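You operate a simulated robot arm through the tools that you are given. There is no shell and no other tool. Be economical: measure what you need, move in short steps, check, and stop when the job is done.

You run a simulated two-armed robot. Do the job below in one go: nothing can be reset, and whatever is moved stays where it is left.

TASK
Fetch the kit card and set it on the grey bench. Take the red actuator on the white bench and put it away on the shelf under the drawer. Put the 10 mm nut from the white bench in the white tray at the far end and the 16 mm nut on top of the brown low carton. Take the wheel chock from the white bench and put it on the shelf under the grey bench. Put the white bin from the brown-topped red bench on the white bench. Fetch the green tin and set it on top of the white filter on the grey bench. Put the tube from the grey bench on the white bench. Do these in any order. Set down upright: kit card, wheel chock.

Only the result counts: the job must be done as asked and must still hold three seconds after the hand-in. Knocking over, shifting, dropping, spilling or breaking anything else fails it.

THE ROBOT
Two 7-joint arms with two-finger grippers on one trunk, on a base that drives. Base frame: it is fixed to the floor where the robot stands at the start and does not move with it; the origin is under the middle of the robot, x ahead of it, y to its left, z up. Units: m, rad, N and s.
The left shoulder is at the start at [0.099, 0.216, 1.091], the right one opposite. With the tool pointing down near the work surface each hand reaches from about 0.1 to 0.72 m from the robot's upright axis, wherever it stands, measured 20 degrees to its own side. Places, roughly: bin [1, 2.75, 0.75]; filter [1.25, -0.75, 0.75]; green tin (9x9x7 cm) [1.2, -0.4, 0.8]; grey bench [1.2, -0.5, 0.8]; kit card [0.75, 0, 0.5]; low carton (20x16x9 cm) [0.8, 0.6, 0.8]; nut [0.75, 1, 0.75]; red actuator [0.75, 0.5, 0.75]; shelf under the drawer [-7.6, 1.5, 0.3]; shelf under the grey bench [1.2, -0.5, 0.3]; tube [1.25, 0, 0.75]; wheel chock (12x8x9 cm) [0.7, 1, 0.8]; white bench [0.8, 1, 0.8]; white tray at the far end (83x16 cm) [-0.68, 0.84, 0.5]. Payload 3.18 kg a hand.
Tool frame (each hand has its own): the origin (TCP) lies between the finger pads and is the grasp point; the fingertips stand 0.03 m ahead of it; z points along the fingers, y is the line along which they close. The gripper opens to 0.144 m. The gripper's body begins 0.103 m behind the TCP.
Orientation is that of the tool frame in the base frame, as a unit quaternion [x, y, z, w]. With the fingers straight down and closing along the base's y, the tool's x points along the base's -x, its y along +y and its z along -z.

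THE INTERFACE
- The arms move only by the tool servo_tool. It takes "left_increments", "right_increments" or both (then of equal length, played together; a hand with none holds still); each is text: rows parted by semicolons, each of 7 numbers parted by spaces: the shift along the tool's x, y, z in mm, then the turn, a rotation vector about the tool's x, y, z in rad, then the gripper command, from -1 (fully open) to 1 (shut), values between in proportion. In form: dx dy dz ax ay az jaw; .... A call has 1 to 10 rows; each row is the pose to reach, as a shift and turn from the pose commanded when the call began, along the tool's axes at that moment. Rows are played at 5 a second. More than 0.05 m and 0.15 rad between two rows, or a gripper value outside its range, and nothing of the call is played. Where a pose cannot be reached the arm comes as near as it can. A force on the tool above 40 N (or 10 N above the force at the start of the call, whichever is more), or a blocked arm, ends the call early, and 0.2 s more pass. The fingers move at their own pace and stop on an object; they squeeze with about 42 N. The grip force told is the motor's: it shows also when the fingers shut on nothing. Time passes only in rows, and 0.2 s behind the last, so rows that repeat a pose let the fingers close. It gives the time, the measured TCP pose, the force on the tool (base axes), the opening and the grip force at its end, in the units of the frame above (readings bear some noise), with the torque about the TCP (base axes, N m) and any sound that the robot's microphone picked up.
- Cameras (640 x 400 px; columns grow to the right, rows downward): "scene" is now at [0.1438, 0.0866, 1.2767]; the picture's right is [0.95, -0.31, 0.00], its down [-0.20, -0.62, -0.76] and it looks along [0.23, 0.72, -0.65] (base axes); focal length 214 px, centre (320, 200). "left" rides on the left gripper at [0.076, -0.016, -0.143] in its tool frame; the picture's right is [0.21, 0.98, 0.00], its down [-0.84, 0.18, -0.51] and it looks along [-0.50, 0.11, 0.86] (tool axes); focal length 218 px, centre (320, 200). "right" rides on the right gripper at [0.077, 0.016, -0.143] in its tool frame; the picture's right is [-0.21, 0.98, 0.00], its down [-0.84, -0.18, -0.51] and it looks along [-0.50, -0.11, 0.86] (tool axes); focal length 218 px, centre (320, 200). There is no depth. A picture from a camera that has moved, and an enlarged one, comes with that camera's place and axes in the base frame and with its lens. The place of the scene camera against the robot may be out by one fixed shift of up to 0.012 m in any direction.
- camera(camera): a new picture of that camera. It takes no simulated time.
- move_column(by): slides the trunk up (or, below 0, down) by that many m; the arms and the scene camera ride with it, the base frame stays. It gives what a move gives, with no picture.
- base_move(legs): drives the robot by 1 to 6 legs, each [ahead, left, turn to the left] in m, m and rad, along the robot's own axes; the way and the turn of a leg run together, so that a leg with both is an arc; at most 1.5 m and 3.142 rad a leg. The arms and the cameras ride along, it lands a little off, and it stops where it bumps. It gives what a move gives.
- head_to(pan, tilt): turns the head with the scene camera to pan (to the left, within 1.396 rad either way) and tilt (down, from -0.506 to 1.204), counted from straight ahead of the robot. It gives what a move gives.
- enlarge(camera, box): a new picture of the part [left, top, right, bottom] of that camera's present view, enlarged. It takes no simulated time.
- close_job(): hands the job in; it is judged then, once.

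Go step by step. Nothing tells you exact positions but the pictures and the camera data: compare them with the known pose of the tool, close in by small moves and look again before you grip or let go. The budget is 483 turns and 238 pictures, counting those below and the enlarged ones. Unless the task says otherwise, let go and move clear before handing in.

The tools are called as a command line: name --argument value ..., lists and objects as JSON in quotes. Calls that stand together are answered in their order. servo_tool: Moves the arms, as the interface text tells. Its arguments: {"type":"object","properties":{"left_increments":{"type":"string"},"right_increments":{"type":"string"}},"required":[]} The other tools are called the same way: move_column (by) slides the trunk up or down; base_move (legs) drives the base; head_to (pan, tilt) turns the head that bears the scene camera; camera (camera) takes a picture; enlarge (camera, box) takes an enlarged picture of a part of a camera's view; close_job () hands the job in.

At the start:

```text
clock: 0.0
left_tool_pos: [0.4031, 0.5553, 1.0543]
left_tcp_rot: [-0.017, 1.0, 0.007, -0.024]
left_wrist_force: [-0.4, 0.7, -0.2]
left_ft_torque: [0.0, -0.04, -0.01]
left_gripper_width: 0.1442
left_finger_force: 0.0
right_tool_pos: [0.4127, 0.0713, 1.1001]
right_tcp_rot: [0.001, 1.0, 0.001, -0.001]
right_wrist_force: [0.4, -0.2, -0.1]
right_ft_torque: [-0.03, -0.01, -0.02]
right_gripper_width: 0.1437
right_finger_force: 0.1
trunk travel left (down, up): [-0.175, 0.194]
robot x, y, heading: [0.0001, 0.0016, 0.004]
head pan, tilt: [1.258, 0.714]
```

scene: 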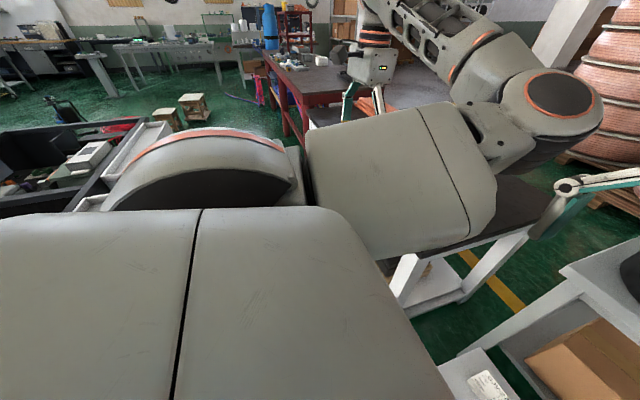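
right: 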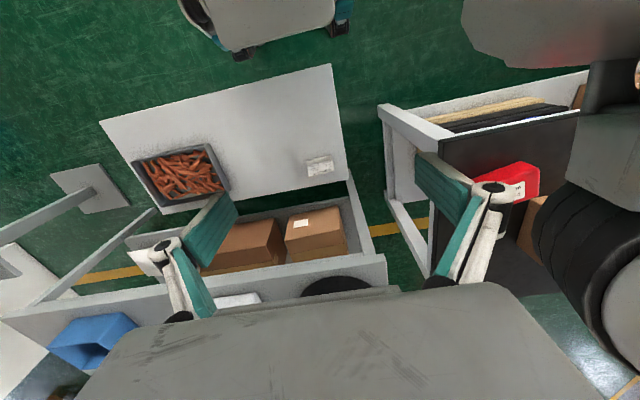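
left: 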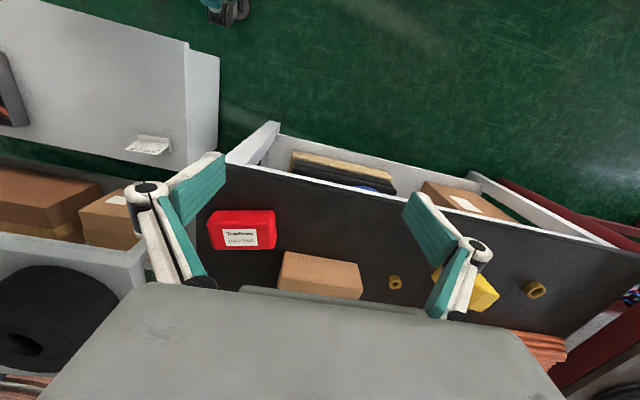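

I see the white bench (dark top) to the front left with the red actuator, carton, nuts and yellow chock, and a low white shelf with the kit card in front. I'll look around with the head first.

head_to --pan 0.5 --tilt 0.75

camera --camera "scene"

head_to --pan -0.4 --tilt 0.7

camera --camera "scene"

```text
clock: 1.1
left_tool_pos: [0.4006, 0.56, 1.0516]
left_tcp_rot: [-0.023, 0.999, 0.007, -0.027]
left_wrist_force: [-0.1, 0.1, -0.3]
left_ft_torque: [-0.03, 0.0, 0.02]
left_gripper_width: 0.1439
left_finger_force: 0.1
right_tool_pos: [0.4137, 0.0701, 1.1012]
right_tcp_rot: [0.0, 1.0, 0.0, -0.001]
right_wrist_force: [0.2, 0.1, 0.0]
right_ft_torque: [0.0, 0.03, -0.03]
right_gripper_width: 0.1442
right_finger_force: 0.1
trunk travel left (down, up): [-0.175, 0.194]
robot x, y, heading: [0.0044, -0.0008, 0.003]
head pan, tilt: [0.499, 0.75]
```

```text
234 pictures are left
camera scene: at [0.1906, 0.0461, 1.2736], right [0.48, -0.88, 0.0], down [-0.6, -0.33, -0.73], along [0.64, 0.35, -0.68], focal length 214 px, centre (320, 200)
```

scene: 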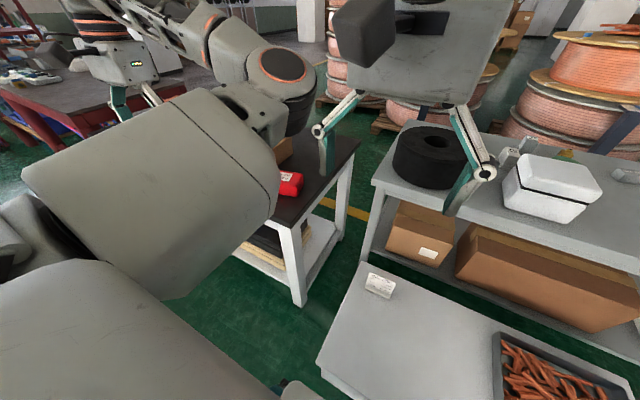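

```text
clock: 2.3
left_tool_pos: [0.3997, 0.5603, 1.0516]
left_tcp_rot: [-0.024, 0.999, 0.006, -0.028]
left_wrist_force: [0.1, 0.0, 0.1]
left_ft_torque: [-0.02, -0.02, -0.03]
left_gripper_width: 0.1441
left_finger_force: 0.2
right_tool_pos: [0.4139, 0.0709, 1.1007]
right_tcp_rot: [0.001, 1.0, 0.0, -0.001]
right_wrist_force: [0.7, 0.0, 0.0]
right_ft_torque: [0.0, 0.0, -0.03]
right_gripper_width: 0.144
right_finger_force: 0.0
trunk travel left (down, up): [-0.175, 0.194]
robot x, y, heading: [-0.0044, -0.0015, 0.0]
head pan, tilt: [-0.4, 0.7]
```

```text
233 pictures are left
camera scene: at [0.1961, -0.0267, 1.2779], right [-0.39, -0.92, 0.0], down [-0.59, 0.25, -0.76], along [0.7, -0.3, -0.64], focal length 214 px, centre (320, 200)
```

scene: 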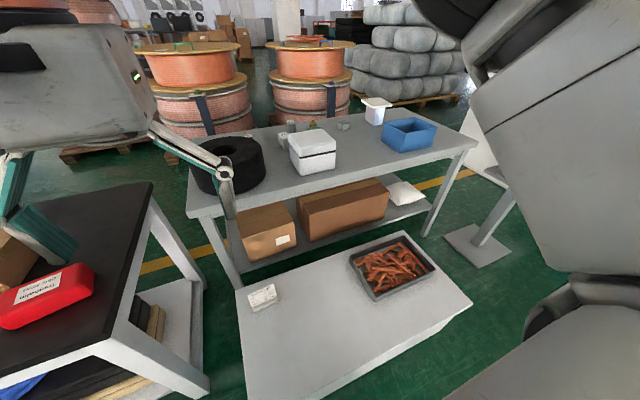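

The grey bench is ahead with a black ring, a white box and several small things; I'll enlarge to identify them.

enlarge --camera "scene" --box '[180, 90, 340, 190]'

enlarge --camera "scene" --box '[320, 80, 480, 180]'

enlarge --camera "scene" --box '[220, 160, 480, 320]'

```text
4.00 times, centred on (260, 140) of scene
camera zoom: at [0.1961, -0.0267, 1.2779], right [-0.39, -0.92, 0.0], down [-0.59, 0.25, -0.76], along [0.7, -0.3, -0.64], focal length 858 px, centre (560, 440)
```

zoom: 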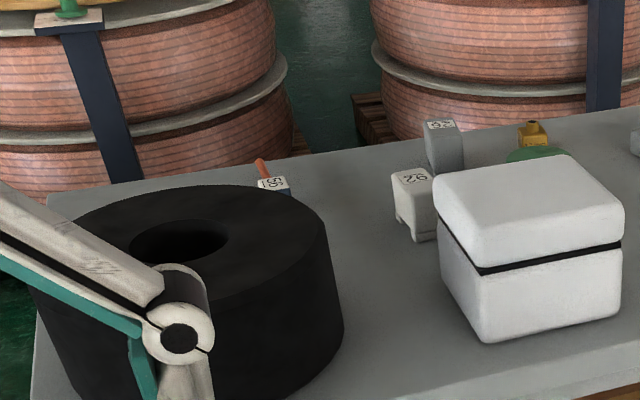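

```text
4.00 times, centred on (400, 130) of scene
camera zoom: at [0.1961, -0.0267, 1.2779], right [-0.39, -0.92, 0.0], down [-0.59, 0.25, -0.76], along [0.7, -0.3, -0.64], focal length 858 px, centre (0, 480)
```

zoom: 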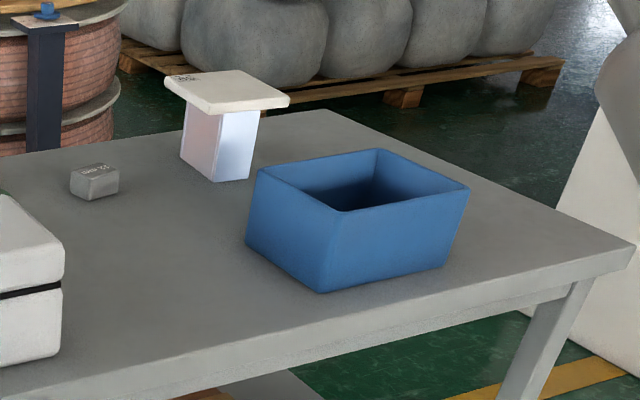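

```text
2.46 times, centred on (350, 240) of scene
camera zoom: at [0.1961, -0.0267, 1.2779], right [-0.39, -0.92, 0.0], down [-0.59, 0.25, -0.76], along [0.7, -0.3, -0.64], focal length 528 px, centre (246, 102)
```

zoom: 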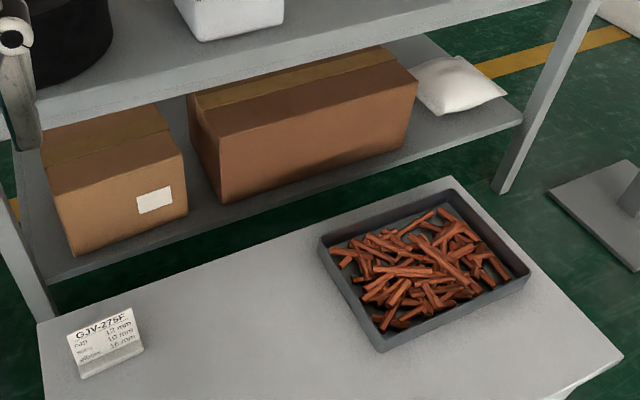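

The kit card stands on the low table; the filter looks to be the white piece with the flat cap, the green tin is behind the white box, the tube behind the black ring. I'll look further around for driving room.

head_to --pan 0.0 --tilt 0.25

camera --camera "scene"

head_to --pan -1.35 --tilt 0.4

camera --camera "scene"

head_to --pan 1.39 --tilt 0.3

camera --camera "scene"

```text
clock: 3.2
left_tool_pos: [0.3989, 0.5598, 1.0515]
left_tcp_rot: [-0.023, 0.999, 0.006, -0.028]
left_wrist_force: [0.1, -0.8, -0.6]
left_ft_torque: [-0.01, 0.0, -0.01]
left_gripper_width: 0.1438
left_finger_force: 0.1
right_tool_pos: [0.4132, 0.0709, 1.1019]
right_tcp_rot: [0.0, 1.0, 0.0, -0.001]
right_wrist_force: [0.1, 0.1, -0.5]
right_ft_torque: [-0.01, 0.03, -0.01]
right_gripper_width: 0.1441
right_finger_force: 0.1
trunk travel left (down, up): [-0.175, 0.194]
robot x, y, heading: [0.0006, 0.0002, -0.002]
head pan, tilt: [0.0, 0.25]
```

```text
229 pictures are left
camera scene: at [0.2112, 0.0062, 1.3186], right [0.0, -1.0, 0.0], down [-0.25, 0.0, -0.97], along [0.97, 0.0, -0.25], focal length 214 px, centre (320, 200)
```

scene: 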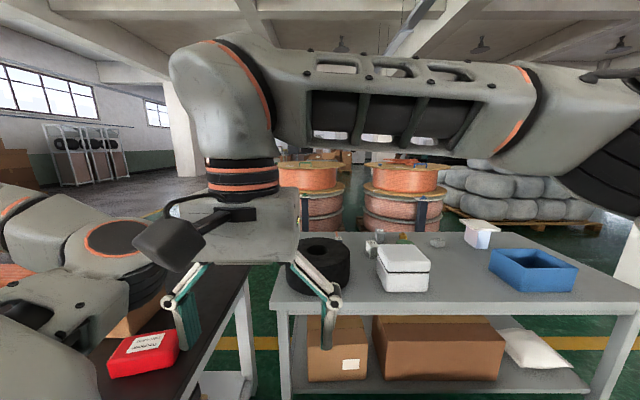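

```text
clock: 4.7
left_tool_pos: [0.3996, 0.5613, 1.0522]
left_tcp_rot: [-0.023, 0.999, 0.007, -0.028]
left_wrist_force: [0.3, 0.7, -0.1]
left_ft_torque: [0.0, -0.02, -0.02]
left_gripper_width: 0.1441
left_finger_force: 0.1
right_tool_pos: [0.4137, 0.0713, 1.1012]
right_tcp_rot: [0.001, 1.0, 0.0, -0.001]
right_wrist_force: [0.6, 0.5, -0.8]
right_ft_torque: [0.02, -0.01, -0.02]
right_gripper_width: 0.1442
right_finger_force: 0.1
trunk travel left (down, up): [-0.175, 0.194]
robot x, y, heading: [0.0007, 0.0008, -0.003]
head pan, tilt: [-1.349, 0.4]
```

```text
228 pictures are left
camera scene: at [0.1383, -0.0841, 1.3047], right [-0.98, -0.22, 0.0], down [-0.09, 0.38, -0.92], along [0.2, -0.9, -0.39], focal length 214 px, centre (320, 200)
```

scene: 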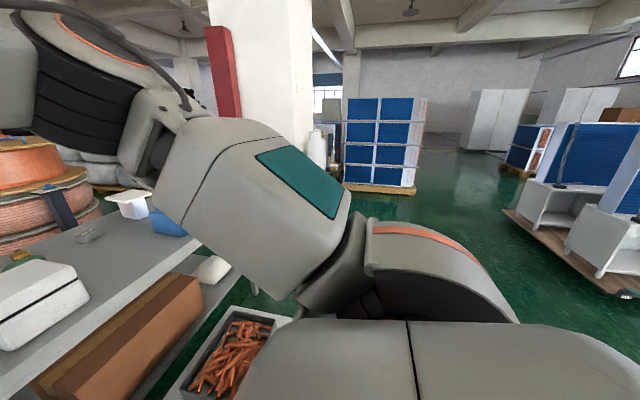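

```text
clock: 7.1
left_tool_pos: [0.4001, 0.5598, 1.0511]
left_tcp_rot: [-0.023, 0.999, 0.006, -0.027]
left_wrist_force: [-0.9, 0.2, -0.6]
left_ft_torque: [0.0, 0.02, 0.0]
left_gripper_width: 0.1439
left_finger_force: 0.1
right_tool_pos: [0.4124, 0.0724, 1.1011]
right_tcp_rot: [0.002, 1.0, 0.0, -0.001]
right_wrist_force: [-0.4, 0.2, -0.1]
right_ft_torque: [0.01, 0.02, 0.01]
right_gripper_width: 0.1438
right_finger_force: 0.0
trunk travel left (down, up): [-0.175, 0.194]
robot x, y, heading: [-0.002, -0.0004, -0.001]
head pan, tilt: [1.389, 0.3]
```

```text
227 pictures are left
camera scene: at [0.1347, 0.0981, 1.314], right [0.98, -0.18, 0.0], down [-0.05, -0.29, -0.96], along [0.17, 0.94, -0.3], focal length 214 px, centre (320, 200)
```

scene: 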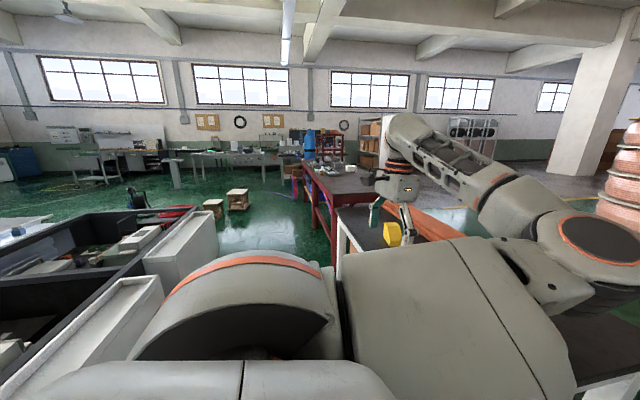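

The white bench spans about x 0.55–0.97, y 0.3–1.6; I'll strafe left to work on it, starting with the nuts.

base_move --legs '[[0, 0.85, 0]]'

camera --camera "left"

camera --camera "right"

camera --camera "scene"

```text
clock: 15.0
left_tool_pos: [0.3947, 1.4178, 1.0524]
left_tcp_rot: [-0.026, 0.999, 0.006, -0.027]
left_wrist_force: [0.2, 0.0, 0.4]
left_ft_torque: [0.0, -0.02, 0.03]
left_gripper_width: 0.1437
left_finger_force: 0.0
right_tool_pos: [0.4093, 0.9279, 1.1003]
right_tcp_rot: [-0.002, 1.0, 0.001, -0.001]
right_wrist_force: [-0.7, -0.8, -0.5]
right_ft_torque: [-0.03, 0.01, 0.0]
right_gripper_width: 0.1441
right_finger_force: 0.0
trunk travel left (down, up): [-0.175, 0.194]
robot x, y, heading: [-0.0035, 0.8543, 0.002]
head pan, tilt: [1.389, 0.3]
```

```text
226 pictures are left
camera left: at [0.3287, 1.3954, 1.1979], right [-0.26, 0.97, 0.02], down [0.86, 0.22, 0.46], along [0.44, 0.14, -0.89], focal length 218 px, centre (320, 200)
```

left: 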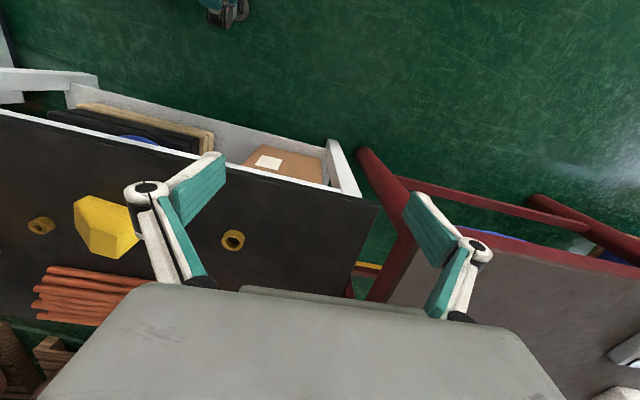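

```text
225 pictures are left
camera right: at [0.3339, 0.9446, 1.2432], right [0.2, 0.98, 0.0], down [0.84, -0.18, 0.51], along [0.5, -0.1, -0.86], focal length 218 px, centre (320, 200)
```

right: 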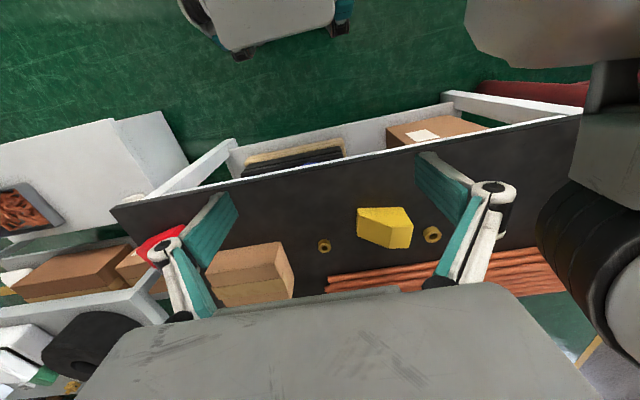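

```text
224 pictures are left
camera scene: at [0.1317, 0.9538, 1.314], right [0.98, -0.17, 0.0], down [-0.05, -0.29, -0.96], along [0.17, 0.94, -0.3], focal length 214 px, centre (320, 200)
```

scene: 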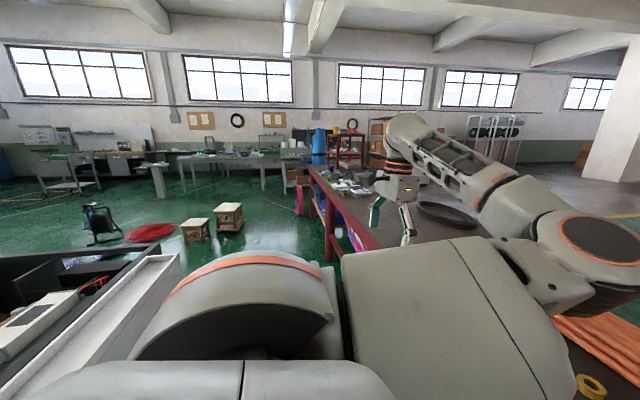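

There seem to be three nuts (near y 0.87, 1.17 and 1.29). I'll enlarge to compare sizes and markings.

enlarge --camera "left" --box '[20, 190, 260, 290]'

enlarge --camera "right" --box '[300, 190, 460, 290]'

```text
2.67 times, centred on (140, 240) of left
camera zoom: at [0.3287, 1.3954, 1.1979], right [-0.26, 0.97, 0.02], down [0.86, 0.22, 0.46], along [0.44, 0.14, -0.89], focal length 582 px, centre (800, 93)
```

zoom: 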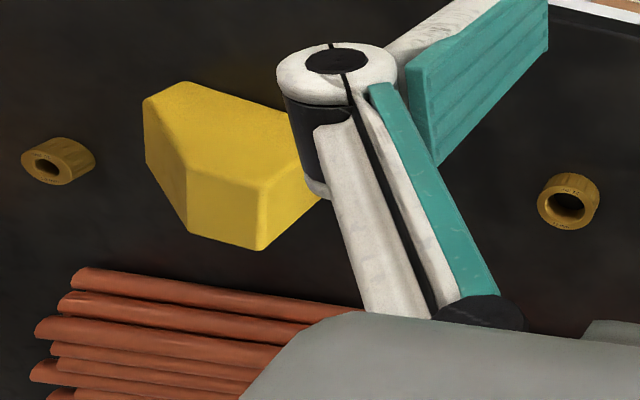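

```text
4.00 times, centred on (380, 240) of right
camera zoom: at [0.3339, 0.9446, 1.2432], right [0.2, 0.98, 0.0], down [0.84, -0.18, 0.51], along [0.5, -0.1, -0.86], focal length 873 px, centre (80, 40)
```

zoom: 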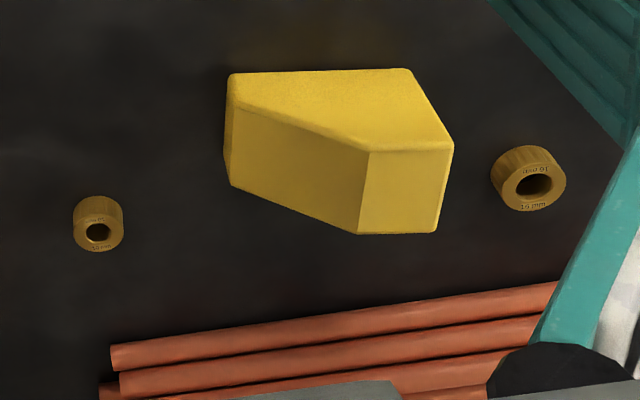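

Markings on the nuts suggest "10 mm" on the right-hand one. I'll drive a little closer and look at each from near.

base_move --legs '[[0.13, 0.12, 0]]'

servo_tool --left_increments "-25 -40 30 0.004 -0.02 0.02 -1;-50 -80 60 0.008 -0.04 0.04 -1;-80 -100 90 0.012 -0.054 0.052 -1;-80 -100 90 0.012 -0.054 0.052 -1" --right_increments "-40 0 30 0 0 0 -1;-80 0 60 0 0 0 -1;-110 0 100 0 0 0 -1;-130 0 130 0 0 0 -1"

camera --camera "left"

camera --camera "right"

```text
clock: 16.7
left_tool_pos: [0.5175, 1.5408, 1.0513]
left_tcp_rot: [-0.029, 0.999, 0.006, -0.029]
left_wrist_force: [0.3, -0.3, -0.1]
left_ft_torque: [-0.03, 0.01, -0.02]
left_gripper_width: 0.1441
left_finger_force: 0.1
right_tool_pos: [0.5371, 1.0508, 1.1006]
right_tcp_rot: [-0.004, 1.0, 0.0, -0.001]
right_wrist_force: [0.2, 0.4, -0.3]
right_ft_torque: [-0.04, 0.0, -0.01]
right_gripper_width: 0.1439
right_finger_force: 0.0
trunk travel left (down, up): [-0.175, 0.194]
robot x, y, heading: [0.1259, 0.9786, 0.006]
head pan, tilt: [1.389, 0.3]
```

```text
refused: row 1 steps farther than a row can; nothing moved
```

```text
221 pictures are left
camera left: at [0.4525, 1.5192, 1.1975], right [-0.27, 0.96, 0.02], down [0.86, 0.22, 0.46], along [0.44, 0.14, -0.89], focal length 218 px, centre (320, 200)
```

left: 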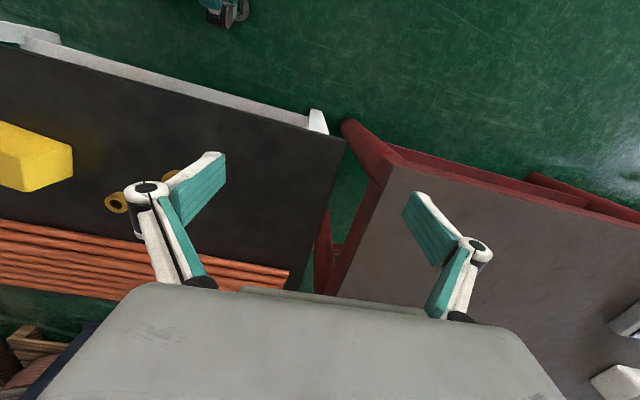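

```text
220 pictures are left
camera right: at [0.4599, 1.0677, 1.2433], right [0.2, 0.98, 0.0], down [0.84, -0.17, 0.51], along [0.5, -0.1, -0.86], focal length 218 px, centre (320, 200)
```

right: 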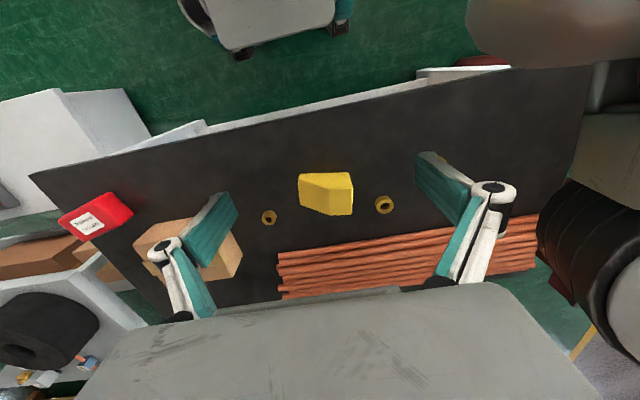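

I'll hover each hand's camera over a nut to read the markings.

servo_tool --left_increments "-21 -33.5 22 0.002 -0.007 0.007 -1;-42 -67 44 0.003 -0.014 0.014 -1;-63 -100 66 0.005 -0.02 0.02 -1;-84 -134 88 0.006 -0.027 0.027 -1;-105 -167 110 0.008 -0.034 0.034 -1;-126 -201 132 0.009 -0.04 0.04 -1;-147 -234 155 0.011 -0.047 0.047 -1;-168 -268 177 0.012 -0.058 0.058 -1" --right_increments "-27 -22 27 0 0 0 -1;-54 -44 55 0 0 0 -1;-81 -67 82 0 0 0 -1;-108 -89 110 0 0 0 -1;-135 -111 137 0 0 0 -1;-163 -133 165 0 0 0 -1;-190 -155 192 0 0 0 -1;-217 -178 220 0 0 0.008 -1"

enlarge --camera "left" --box '[220, 120, 420, 245]'

enlarge --camera "right" --box '[220, 120, 420, 245]'

```text
clock: 17.5
left_tool_pos: [0.5439, 1.5033, 0.9846]
left_tcp_rot: [-0.098, 0.995, 0.0, -0.02]
left_wrist_force: [0.4, 0.4, -0.8]
left_ft_torque: [0.0, 0.03, 0.0]
left_gripper_width: 0.1439
left_finger_force: 0.0
right_tool_pos: [0.6137, 0.9916, 1.0253]
right_tcp_rot: [-0.004, 1.0, 0.001, -0.002]
right_wrist_force: [-0.1, 0.0, 0.7]
right_ft_torque: [0.0, 0.02, -0.01]
right_gripper_width: 0.1439
right_finger_force: 0.0
trunk travel left (down, up): [-0.175, 0.194]
robot x, y, heading: [0.1225, 0.9768, 0.011]
head pan, tilt: [1.389, 0.3]
stopped in row 3 (left hand): the arm was blocked; the commanded pose is now the measured one
```

```text
3.20 times, centred on (320, 182) of left
camera zoom: at [0.479, 1.4736, 1.1302], right [-0.39, 0.92, 0.01], down [0.81, 0.34, 0.48], along [0.43, 0.2, -0.88], focal length 698 px, centre (320, 256)
```

zoom: 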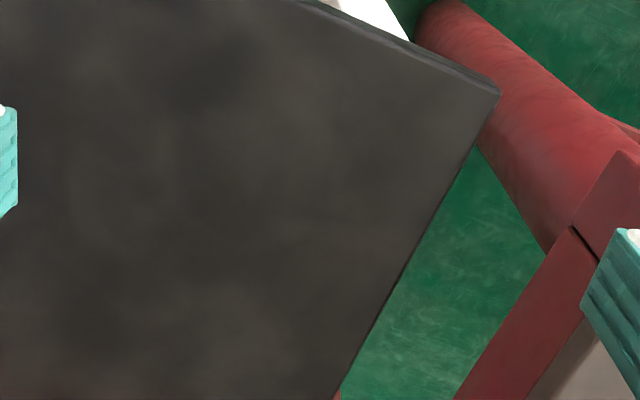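

```text
3.20 times, centred on (320, 182) of right
camera zoom: at [0.5367, 1.0074, 1.1674], right [0.2, 0.98, 0.0], down [0.84, -0.17, 0.51], along [0.5, -0.1, -0.86], focal length 698 px, centre (320, 256)
```

zoom: 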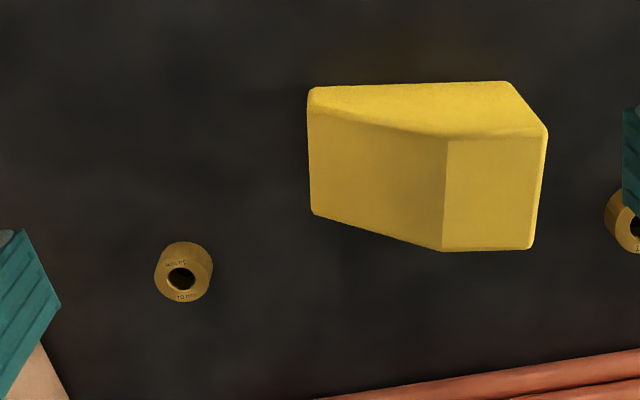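

The left arm got blocked somehow; I'll look at it.

head_to --pan 0.9 --tilt 0.6

camera --camera "scene"

```text
clock: 18.5
left_tool_pos: [0.5418, 1.5044, 0.9847]
left_tcp_rot: [-0.097, 0.995, -0.001, -0.02]
left_wrist_force: [0.0, -0.7, -0.5]
left_ft_torque: [-0.03, 0.01, 0.02]
left_gripper_width: 0.1438
left_finger_force: 0.0
right_tool_pos: [0.6119, 0.9913, 1.0265]
right_tcp_rot: [-0.005, 1.0, 0.001, 0.0]
right_wrist_force: [-0.3, -0.5, -0.5]
right_ft_torque: [0.0, 0.01, -0.01]
right_gripper_width: 0.1439
right_finger_force: 0.1
trunk travel left (down, up): [-0.175, 0.194]
robot x, y, heading: [0.122, 0.975, 0.012]
head pan, tilt: [0.901, 0.6]
```

```text
217 pictures are left
camera scene: at [0.2955, 1.054, 1.2865], right [0.79, -0.61, 0.0], down [-0.35, -0.45, -0.83], along [0.51, 0.65, -0.56], focal length 214 px, centre (320, 200)
```

scene: 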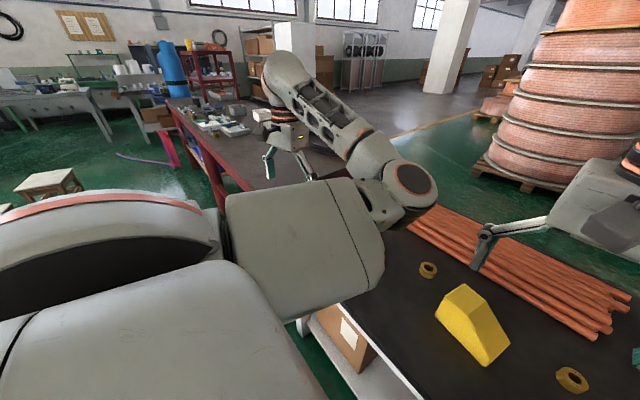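

The left arm's elbow is folded inward and at a limit, so I'll mainly use the right arm. Moving the right hand over the nearest nut to read it.

servo_tool --right_increments "-24 -20 26 0 0 0 -1;-47 -39 52 0 0 0 -1;-71 -59 78 0 0 0 -1;-95 -79 104 0 0 0 -1;-118 -98 130 0 0 0 -1;-142 -118 146 0 0 0 -1"

camera --camera "right"

enlarge --camera "right" --box '[240, 150, 400, 250]'

```text
clock: 19.9
left_tool_pos: [0.5427, 1.5045, 0.9856]
left_tcp_rot: [-0.097, 0.995, -0.001, -0.019]
left_wrist_force: [0.1, 0.3, 0.3]
left_ft_torque: [0.03, -0.02, -0.03]
left_gripper_width: 0.1441
left_finger_force: 0.0
right_tool_pos: [0.7571, 0.8764, 0.8788]
right_tcp_rot: [-0.004, 1.0, 0.001, -0.001]
right_wrist_force: [0.5, -0.3, -0.1]
right_ft_torque: [0.0, 0.04, 0.03]
right_gripper_width: 0.1441
right_finger_force: 0.1
trunk travel left (down, up): [-0.175, 0.194]
robot x, y, heading: [0.1241, 0.98, 0.01]
head pan, tilt: [0.901, 0.6]
```

```text
216 pictures are left
camera right: at [0.6804, 0.8919, 1.0222], right [0.2, 0.98, 0.0], down [0.84, -0.17, 0.51], along [0.5, -0.1, -0.86], focal length 218 px, centre (320, 200)
```

right: 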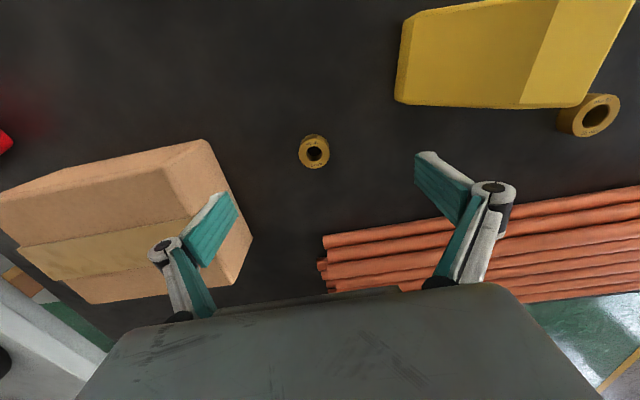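

```text
4.00 times, centred on (320, 200) of right
camera zoom: at [0.6804, 0.8919, 1.0222], right [0.2, 0.98, 0.0], down [0.84, -0.17, 0.51], along [0.5, -0.1, -0.86], focal length 873 px, centre (320, 200)
```

zoom: 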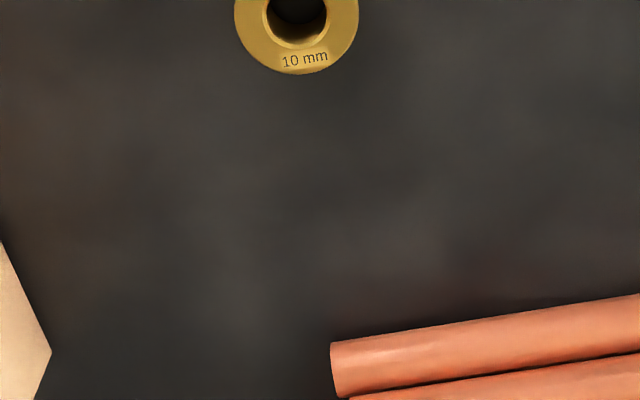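

The near nut is the 10 mm one. I'll enlarge the other nut visible here and the third one in the scene view.

enlarge --camera "right" --box '[540, 80, 640, 142]'

enlarge --camera "scene" --box '[400, 250, 480, 300]'

enlarge --camera "scene" --box '[530, 350, 610, 400]'

```text
6.40 times, centred on (590, 111) of right
camera zoom: at [0.6804, 0.8919, 1.0222], right [0.2, 0.98, 0.0], down [0.84, -0.17, 0.51], along [0.5, -0.1, -0.86], focal length 1397 px, centre (-1408, 770)
```

zoom: 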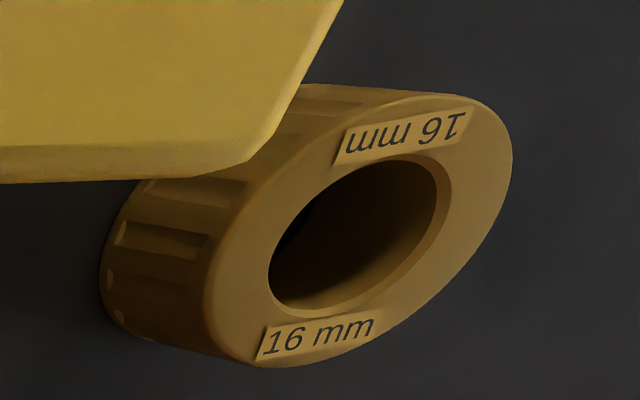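

```text
8.00 times, centred on (440, 275) of scene
camera zoom: at [0.2961, 1.0535, 1.2864], right [0.79, -0.61, 0.0], down [-0.35, -0.45, -0.83], along [0.51, 0.65, -0.56], focal length 1716 px, centre (-640, -400)
```

zoom: 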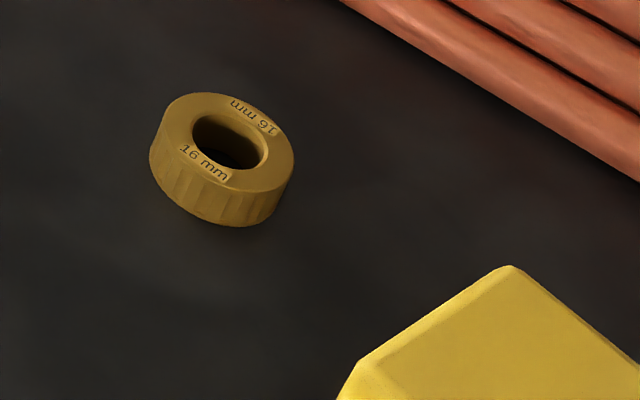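

```text
8.00 times, centred on (570, 375) of scene
camera zoom: at [0.2961, 1.0535, 1.2864], right [0.79, -0.61, 0.0], down [-0.35, -0.45, -0.83], along [0.51, 0.65, -0.56], focal length 1716 px, centre (-1680, -1200)
```

zoom: 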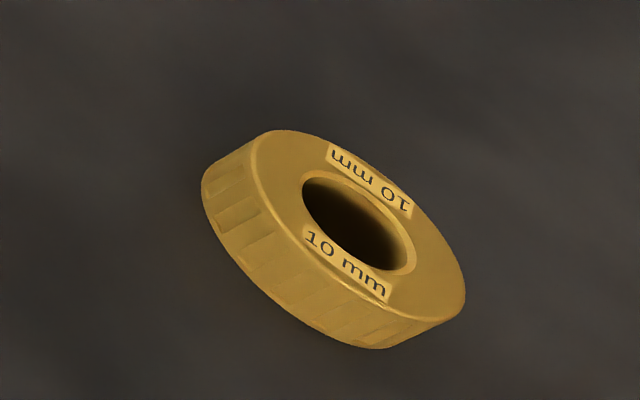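

Second nut reads 16 mm. A third one hides behind the left arm; I'll lift the left arm outward and read it too.

servo_tool --left_increments "0 20 -30 0 0 0.05 -1;0 40 -60 0 -0.01 0.09 -1;0 60 -90 0 -0.02 0.13 -1;0 90 -110 0 -0.03 0.16 -1;0 120 -120 0 -0.04 0.19 -1"

camera --camera "left"

camera --camera "scene"

```text
clock: 21.1
left_tool_pos: [0.5239, 1.624, 1.1052]
left_tcp_rot: [-0.003, 1.0, -0.001, 0.001]
left_wrist_force: [0.5, -0.4, -0.3]
left_ft_torque: [-0.03, 0.01, 0.01]
left_gripper_width: 0.1441
left_finger_force: 0.0
right_tool_pos: [0.7556, 0.8765, 0.8808]
right_tcp_rot: [-0.005, 1.0, 0.0, 0.0]
right_wrist_force: [0.0, -1.2, 0.0]
right_ft_torque: [0.0, -0.03, -0.02]
right_gripper_width: 0.1438
right_finger_force: 0.1
trunk travel left (down, up): [-0.175, 0.194]
robot x, y, heading: [0.1247, 0.9767, 0.01]
head pan, tilt: [0.901, 0.6]
```

```text
211 pictures are left
camera left: at [0.4488, 1.6076, 1.2475], right [-0.21, 0.98, 0.0], down [0.84, 0.19, 0.51], along [0.5, 0.11, -0.86], focal length 218 px, centre (320, 200)
```

left: 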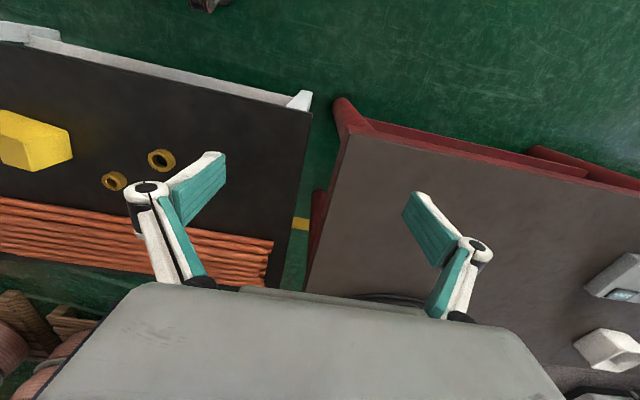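

```text
210 pictures are left
camera scene: at [0.2951, 1.0545, 1.2865], right [0.79, -0.61, 0.0], down [-0.35, -0.45, -0.82], along [0.51, 0.65, -0.57], focal length 214 px, centre (320, 200)
```

scene: 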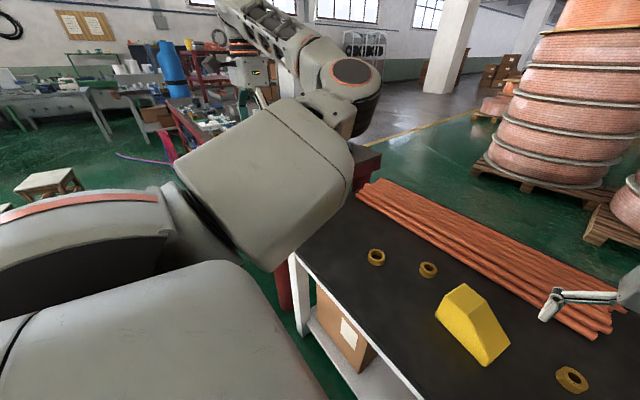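

enlarge --camera "scene" --box '[350, 235, 430, 285]'

enlarge --camera "scene" --box '[420, 260, 580, 360]'

```text
8.00 times, centred on (390, 260) of scene
camera zoom: at [0.2951, 1.0545, 1.2865], right [0.79, -0.61, 0.0], down [-0.35, -0.45, -0.82], along [0.51, 0.65, -0.57], focal length 1716 px, centre (-240, -280)
```

zoom: 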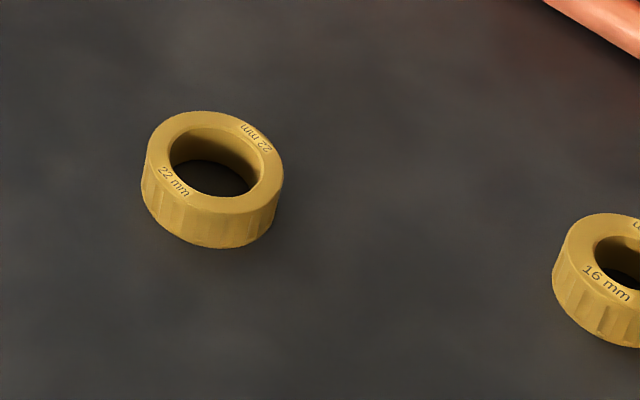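

```text
4.00 times, centred on (500, 310) of scene
camera zoom: at [0.2951, 1.0545, 1.2865], right [0.79, -0.61, 0.0], down [-0.35, -0.45, -0.82], along [0.51, 0.65, -0.57], focal length 858 px, centre (-400, -240)
```

zoom: 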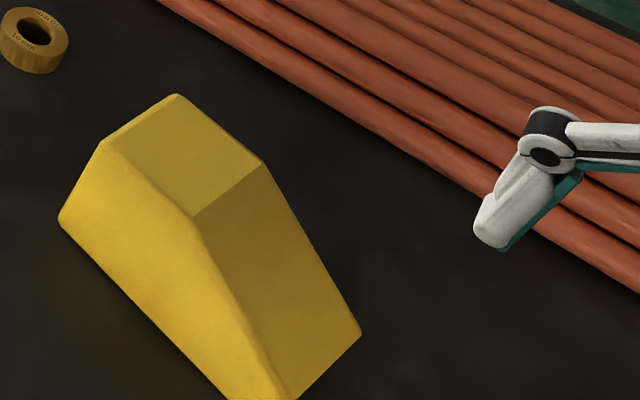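

The third nut is 22 mm (a decoy). I'll now bring the right hand over the 16 mm nut with a narrowed opening.

servo_tool --right_increments "0 0 -48 0 0 0 -1;-3 45 -60 0 0 0 -0.5;-6 90 -60 0 0 0 0.17;-10 135 -60 0 0 0 0.17;-13 180 -60 0 0 0 0.17;-17 225 -60 0 0 0 0.17;-20 270 -60 0 0 0 0.17;-21 292 -60 0 0 0.01 0.17;-21 292 -60 0 0 0.01 0.17"

camera --camera "right"

```text
clock: 22.5
left_tool_pos: [0.5266, 1.6221, 1.1041]
left_tcp_rot: [-0.002, 1.0, -0.001, 0.001]
left_wrist_force: [0.9, -0.3, -0.3]
left_ft_torque: [-0.02, 0.01, -0.01]
left_gripper_width: 0.1441
left_finger_force: 0.1
right_tool_pos: [0.8614, 0.9685, 0.9798]
right_tcp_rot: [0.12, 0.991, 0.053, 0.003]
right_wrist_force: [0.3, -0.4, 0.8]
right_ft_torque: [-0.02, 0.02, 0.0]
right_gripper_width: 0.0598
right_finger_force: 0.0
right hand out of reach, approached as far as the arm can: row 7
trunk travel left (down, up): [-0.175, 0.194]
robot x, y, heading: [0.1235, 0.9745, 0.007]
head pan, tilt: [0.901, 0.6]
stopped in row 7 (right hand): the arm was blocked; the commanded pose is now the measured one
```

```text
207 pictures are left
camera right: at [0.788, 0.9873, 1.1234], right [0.43, 0.89, 0.1], down [0.77, -0.43, 0.48], along [0.47, -0.13, -0.87], focal length 218 px, centre (320, 200)
```

right: 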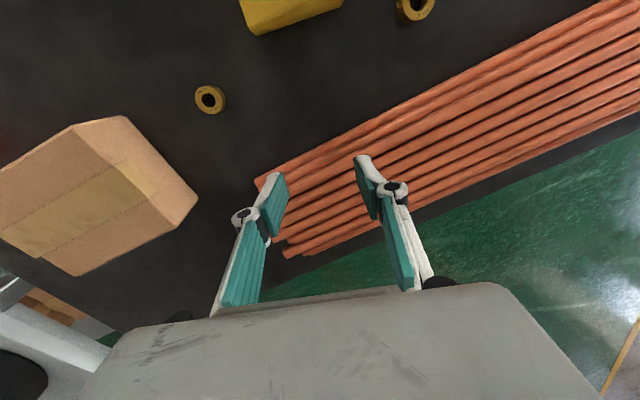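

The right arm cannot cross over, so targets must lie on each arm's own side. I'll return the hand to a clean pose and shift the base left so the nut sits to its right.

servo_tool --right_increments "15 -38 0 0.018 0 -0.04 0.17;30 -76 0 0.036 0 -0.08 0.17;45 -114 0 0.053 0 -0.12 0.17;60 -152 0 0.07 0 -0.16 0.17;75 -190 0 0.09 0 -0.2 0.17;88 -228 0 0.106 0.006 -0.24 0.17;88 -228 0 0.106 0.006 -0.24 0.17"

base_move --legs '[[0, 0.4, 0]]'

camera --camera "right"

```text
clock: 24.1
left_tool_pos: [0.5252, 1.6239, 1.1044]
left_tcp_rot: [-0.003, 1.0, -0.001, 0.001]
left_wrist_force: [0.0, -0.5, -0.2]
left_ft_torque: [-0.03, 0.0, -0.02]
left_gripper_width: 0.144
left_finger_force: 0.0
right_tool_pos: [0.7222, 0.7706, 0.9582]
right_tcp_rot: [-0.002, 1.0, -0.001, 0.003]
right_wrist_force: [-0.1, -0.4, -0.6]
right_ft_torque: [-0.04, 0.0, 0.01]
right_gripper_width: 0.0598
right_finger_force: 0.1
trunk travel left (down, up): [-0.175, 0.194]
robot x, y, heading: [0.1269, 0.9809, 0.011]
head pan, tilt: [0.901, 0.6]
```

```text
clock: 28.3
left_tool_pos: [0.5251, 2.0312, 1.1052]
left_tcp_rot: [-0.002, 1.0, -0.001, 0.0]
left_wrist_force: [-1.1, 0.4, 0.5]
left_ft_torque: [-0.03, 0.0, -0.02]
left_gripper_width: 0.1441
left_finger_force: 0.1
right_tool_pos: [0.7175, 1.1777, 0.9579]
right_tcp_rot: [0.001, 1.0, -0.001, 0.002]
right_wrist_force: [-0.5, -0.3, -0.4]
right_ft_torque: [-0.01, 0.0, -0.01]
right_gripper_width: 0.0598
right_finger_force: 0.0
trunk travel left (down, up): [-0.175, 0.194]
robot x, y, heading: [0.1193, 1.3876, 0.008]
head pan, tilt: [0.901, 0.6]
```

```text
206 pictures are left
camera right: at [0.6409, 1.1945, 1.1001], right [0.21, 0.98, 0.0], down [0.84, -0.18, 0.51], along [0.5, -0.11, -0.86], focal length 218 px, centre (320, 200)
```

right: 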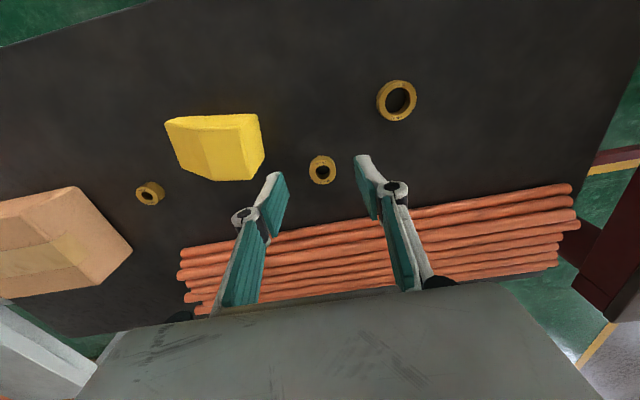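

Nut B (16 mm) at about (0.774, 1.168). Moving over it and lowering part way.

servo_tool --right_increments "-28 -5 20 0 0 0 0.17;-56 -10 40 0 0 0 0.17;-56 -10 80 0 0 0 0.17;-56 -10 115 0 0 0 0.17;-56 -10 115 0 0 0 0.17"

camera --camera "right"

```text
clock: 29.5
left_tool_pos: [0.5231, 2.0294, 1.1049]
left_tcp_rot: [-0.001, 1.0, -0.001, 0.002]
left_wrist_force: [-0.6, -0.1, -0.5]
left_ft_torque: [0.02, -0.01, -0.03]
left_gripper_width: 0.144
left_finger_force: 0.1
right_tool_pos: [0.7763, 1.1669, 0.8442]
right_tcp_rot: [0.0, 1.0, 0.0, 0.004]
right_wrist_force: [-0.2, 0.0, -0.4]
right_ft_torque: [0.0, 0.01, 0.0]
right_gripper_width: 0.0594
right_finger_force: 0.0
trunk travel left (down, up): [-0.175, 0.194]
robot x, y, heading: [0.1185, 1.3863, 0.006]
head pan, tilt: [0.901, 0.6]
```

```text
205 pictures are left
camera right: at [0.6976, 1.1832, 0.9858], right [0.21, 0.98, 0.0], down [0.84, -0.18, 0.51], along [0.5, -0.11, -0.86], focal length 218 px, centre (320, 200)
```

right: 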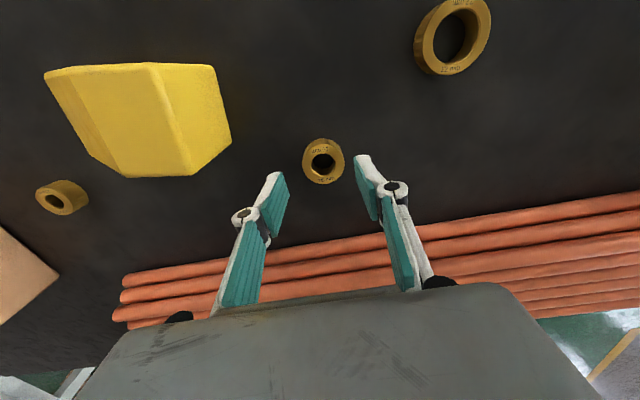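

servo_tool --right_increments "0 0 25 0 0 0 0.17;0 0 40 0 0 0 0.17;0 0 40 0 0 0 0.17"

camera --camera "right"

```text
clock: 30.3
left_tool_pos: [0.5245, 2.0308, 1.1051]
left_tcp_rot: [0.0, 1.0, -0.001, 0.002]
left_wrist_force: [-0.1, -0.7, -0.3]
left_ft_torque: [-0.02, -0.01, -0.02]
left_gripper_width: 0.1442
left_finger_force: 0.0
right_tool_pos: [0.776, 1.1679, 0.8037]
right_tcp_rot: [0.001, 1.0, 0.0, 0.002]
right_wrist_force: [0.2, 0.8, 0.0]
right_ft_torque: [0.0, -0.01, 0.0]
right_gripper_width: 0.0598
right_finger_force: 0.1
trunk travel left (down, up): [-0.175, 0.194]
robot x, y, heading: [0.1195, 1.3848, 0.01]
head pan, tilt: [0.901, 0.6]
```

```text
204 pictures are left
camera right: at [0.6983, 1.1838, 0.9456], right [0.21, 0.98, 0.0], down [0.84, -0.18, 0.51], along [0.5, -0.11, -0.86], focal length 218 px, centre (320, 200)
```

right: 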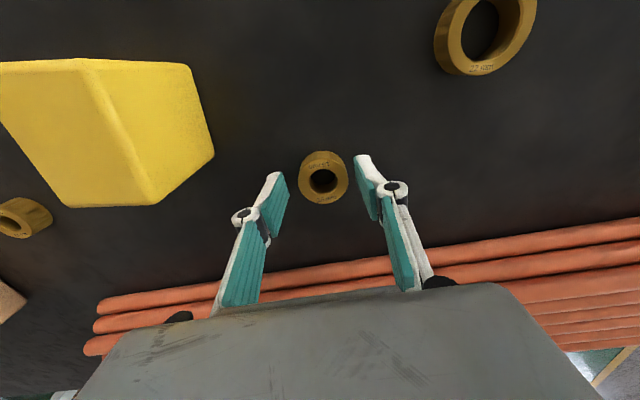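

Nut top is at about z 0.766, x 0.782. Lowering further and closing.

servo_tool --right_increments "-6 0 10 0 0 0 0.17;-6 0 18 0 0 0 0.17;-6 0 22 0 0 0 0.17;-6 0 25 0 0 0 0.17"

camera --camera "right"

```text
clock: 31.2
left_tool_pos: [0.5235, 2.0295, 1.1066]
left_tcp_rot: [0.0, 1.0, -0.001, 0.003]
left_wrist_force: [-0.4, -0.9, 0.1]
left_ft_torque: [-0.01, 0.05, -0.01]
left_gripper_width: 0.1444
left_finger_force: 0.0
right_tool_pos: [0.7828, 1.166, 0.7894]
right_tcp_rot: [0.005, 1.0, 0.0, 0.009]
right_wrist_force: [-7.7, -2.8, 27.2]
right_ft_torque: [-0.29, -0.06, -0.23]
right_gripper_width: 0.042
right_finger_force: 44.8
trunk travel left (down, up): [-0.175, 0.194]
robot x, y, heading: [0.1242, 1.3858, 0.001]
head pan, tilt: [0.901, 0.6]
stopped in row 4 (right hand): the force on the tool passed its limit at 50 N (the readings are from after the stop); the commanded pose is now the measured one
```

```text
203 pictures are left
camera right: at [0.704, 1.1833, 0.9316], right [0.22, 0.98, 0.01], down [0.83, -0.19, 0.52], along [0.51, -0.11, -0.85], focal length 218 px, centre (320, 200)
```

right: 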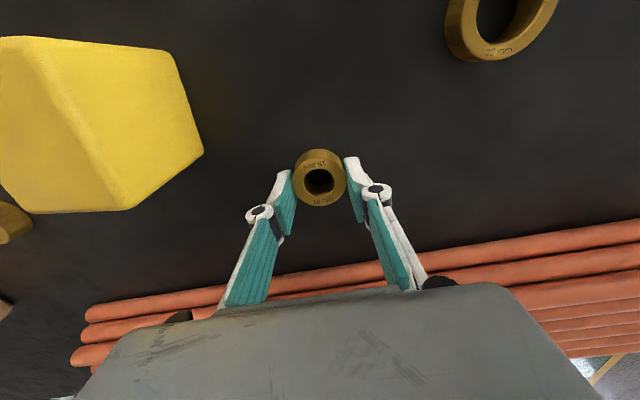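

The tips touched the bench at TCP z ≈0.787 and the fingers seem to be on the nut. Close and lift a little.

servo_tool --right_increments "0 0 -1 0 0 0 1;0 0 -1 0 0 0 1;0 0 -20 0 0 0 1;0 0 -60 0 0 0 1;0 0 -100 0 0 0 1"

camera --camera "right"

```text
clock: 32.4
left_tool_pos: [0.5251, 2.03, 1.1038]
left_tcp_rot: [0.0, 1.0, 0.0, 0.001]
left_wrist_force: [0.1, -0.2, 0.2]
left_ft_torque: [-0.01, -0.02, -0.03]
left_gripper_width: 0.1442
left_finger_force: 0.1
right_tool_pos: [0.7816, 1.1671, 0.8832]
right_tcp_rot: [0.004, 1.0, 0.0, 0.005]
right_wrist_force: [-0.4, 0.0, -0.9]
right_ft_torque: [-0.01, -0.02, -0.01]
right_gripper_width: 0.0422
right_finger_force: 42.2
trunk travel left (down, up): [-0.175, 0.194]
robot x, y, heading: [0.123, 1.3882, 0.007]
head pan, tilt: [0.901, 0.6]
```

```text
202 pictures are left
camera right: at [0.7039, 1.1845, 1.025], right [0.21, 0.98, 0.0], down [0.84, -0.18, 0.51], along [0.5, -0.11, -0.86], focal length 218 px, centre (320, 200)
```

right: 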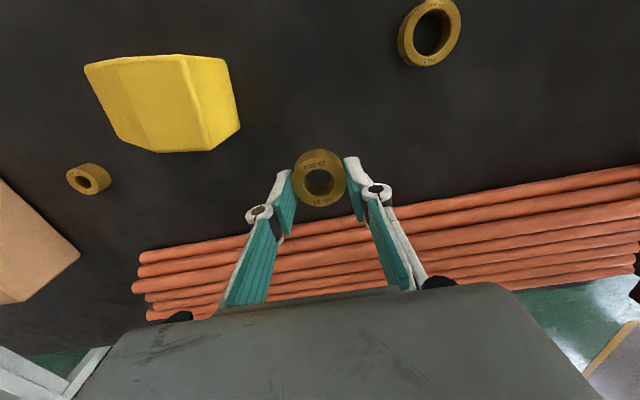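

Got the 16 mm nut. Raise and drive so the hand is over the carton.

servo_tool --right_increments "0 0 -40 0 0 0 1;0 0 -80 0 0 0 1"

base_move --legs '[[0, -0.52, 0]]'

camera --camera "right"

```text
clock: 33.0
left_tool_pos: [0.5251, 2.0293, 1.1058]
left_tcp_rot: [0.0, 1.0, -0.001, 0.002]
left_wrist_force: [0.3, 0.5, -0.2]
left_ft_torque: [-0.01, -0.03, 0.02]
left_gripper_width: 0.1439
left_finger_force: 0.0
right_tool_pos: [0.7817, 1.1679, 0.9695]
right_tcp_rot: [0.003, 1.0, 0.001, 0.005]
right_wrist_force: [0.3, -0.3, -0.4]
right_ft_torque: [-0.02, -0.02, -0.02]
right_gripper_width: 0.0425
right_finger_force: 41.9
trunk travel left (down, up): [-0.175, 0.194]
robot x, y, heading: [0.1192, 1.3882, 0.006]
head pan, tilt: [0.901, 0.6]
```

```text
clock: 38.1
left_tool_pos: [0.5262, 1.5084, 1.1057]
left_tcp_rot: [-0.001, 1.0, 0.0, 0.001]
left_wrist_force: [0.0, -0.4, 0.3]
left_ft_torque: [0.01, -0.01, 0.0]
left_gripper_width: 0.1437
left_finger_force: 0.1
right_tool_pos: [0.786, 0.6464, 0.9666]
right_tcp_rot: [0.001, 1.0, 0.001, 0.005]
right_wrist_force: [-0.4, 0.0, -1.7]
right_ft_torque: [0.03, 0.04, -0.01]
right_gripper_width: 0.0423
right_finger_force: 42.0
trunk travel left (down, up): [-0.175, 0.194]
robot x, y, heading: [0.1217, 0.8633, 0.006]
head pan, tilt: [0.901, 0.6]
```

```text
201 pictures are left
camera right: at [0.7087, 0.6629, 1.1086], right [0.21, 0.98, 0.0], down [0.84, -0.18, 0.52], along [0.5, -0.11, -0.86], focal length 218 px, centre (320, 200)
```

right: 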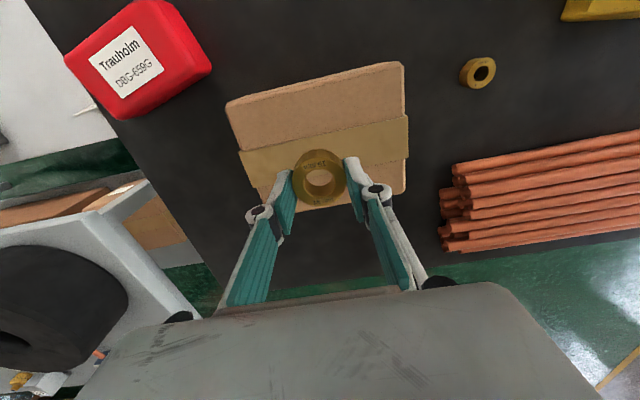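

Carton top is right below; lowering the nut onto it.

servo_tool --right_increments "8 5 30 0 0 0 1;8 5 60 0 0 0 1;8 5 75 0 0 0 1;8 5 80 0 0 0 1;8 5 84 0 0 0 1;8 5 87 0 0 0 1;8 5 90 0 0 0 1"

camera --camera "right"

```text
clock: 39.7
left_tool_pos: [0.525, 1.5078, 1.1061]
left_tcp_rot: [-0.002, 1.0, -0.001, 0.003]
left_wrist_force: [0.1, -0.2, 0.3]
left_ft_torque: [0.0, 0.02, 0.0]
left_gripper_width: 0.1439
left_finger_force: 0.1
right_tool_pos: [0.7784, 0.6505, 0.8791]
right_tcp_rot: [0.002, 1.0, 0.0, 0.006]
right_wrist_force: [-1.9, -1.9, 10.2]
right_ft_torque: [-0.1, -0.01, -0.02]
right_gripper_width: 0.042
right_finger_force: 41.9
trunk travel left (down, up): [-0.175, 0.194]
robot x, y, heading: [0.1218, 0.8618, 0.009]
head pan, tilt: [0.901, 0.6]
```

```text
200 pictures are left
camera right: at [0.7006, 0.6681, 1.0212], right [0.21, 0.98, 0.0], down [0.83, -0.18, 0.52], along [0.51, -0.11, -0.85], focal length 218 px, centre (320, 200)
```

right: 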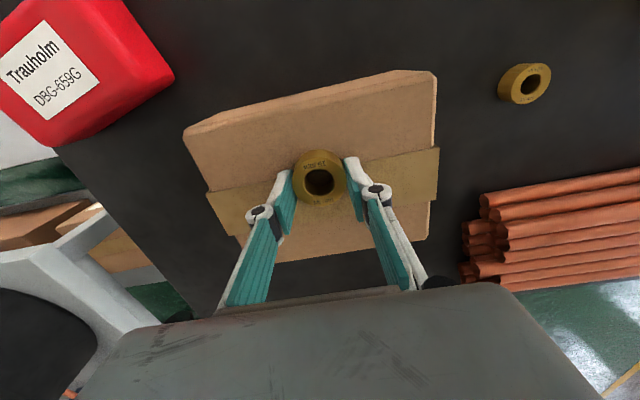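

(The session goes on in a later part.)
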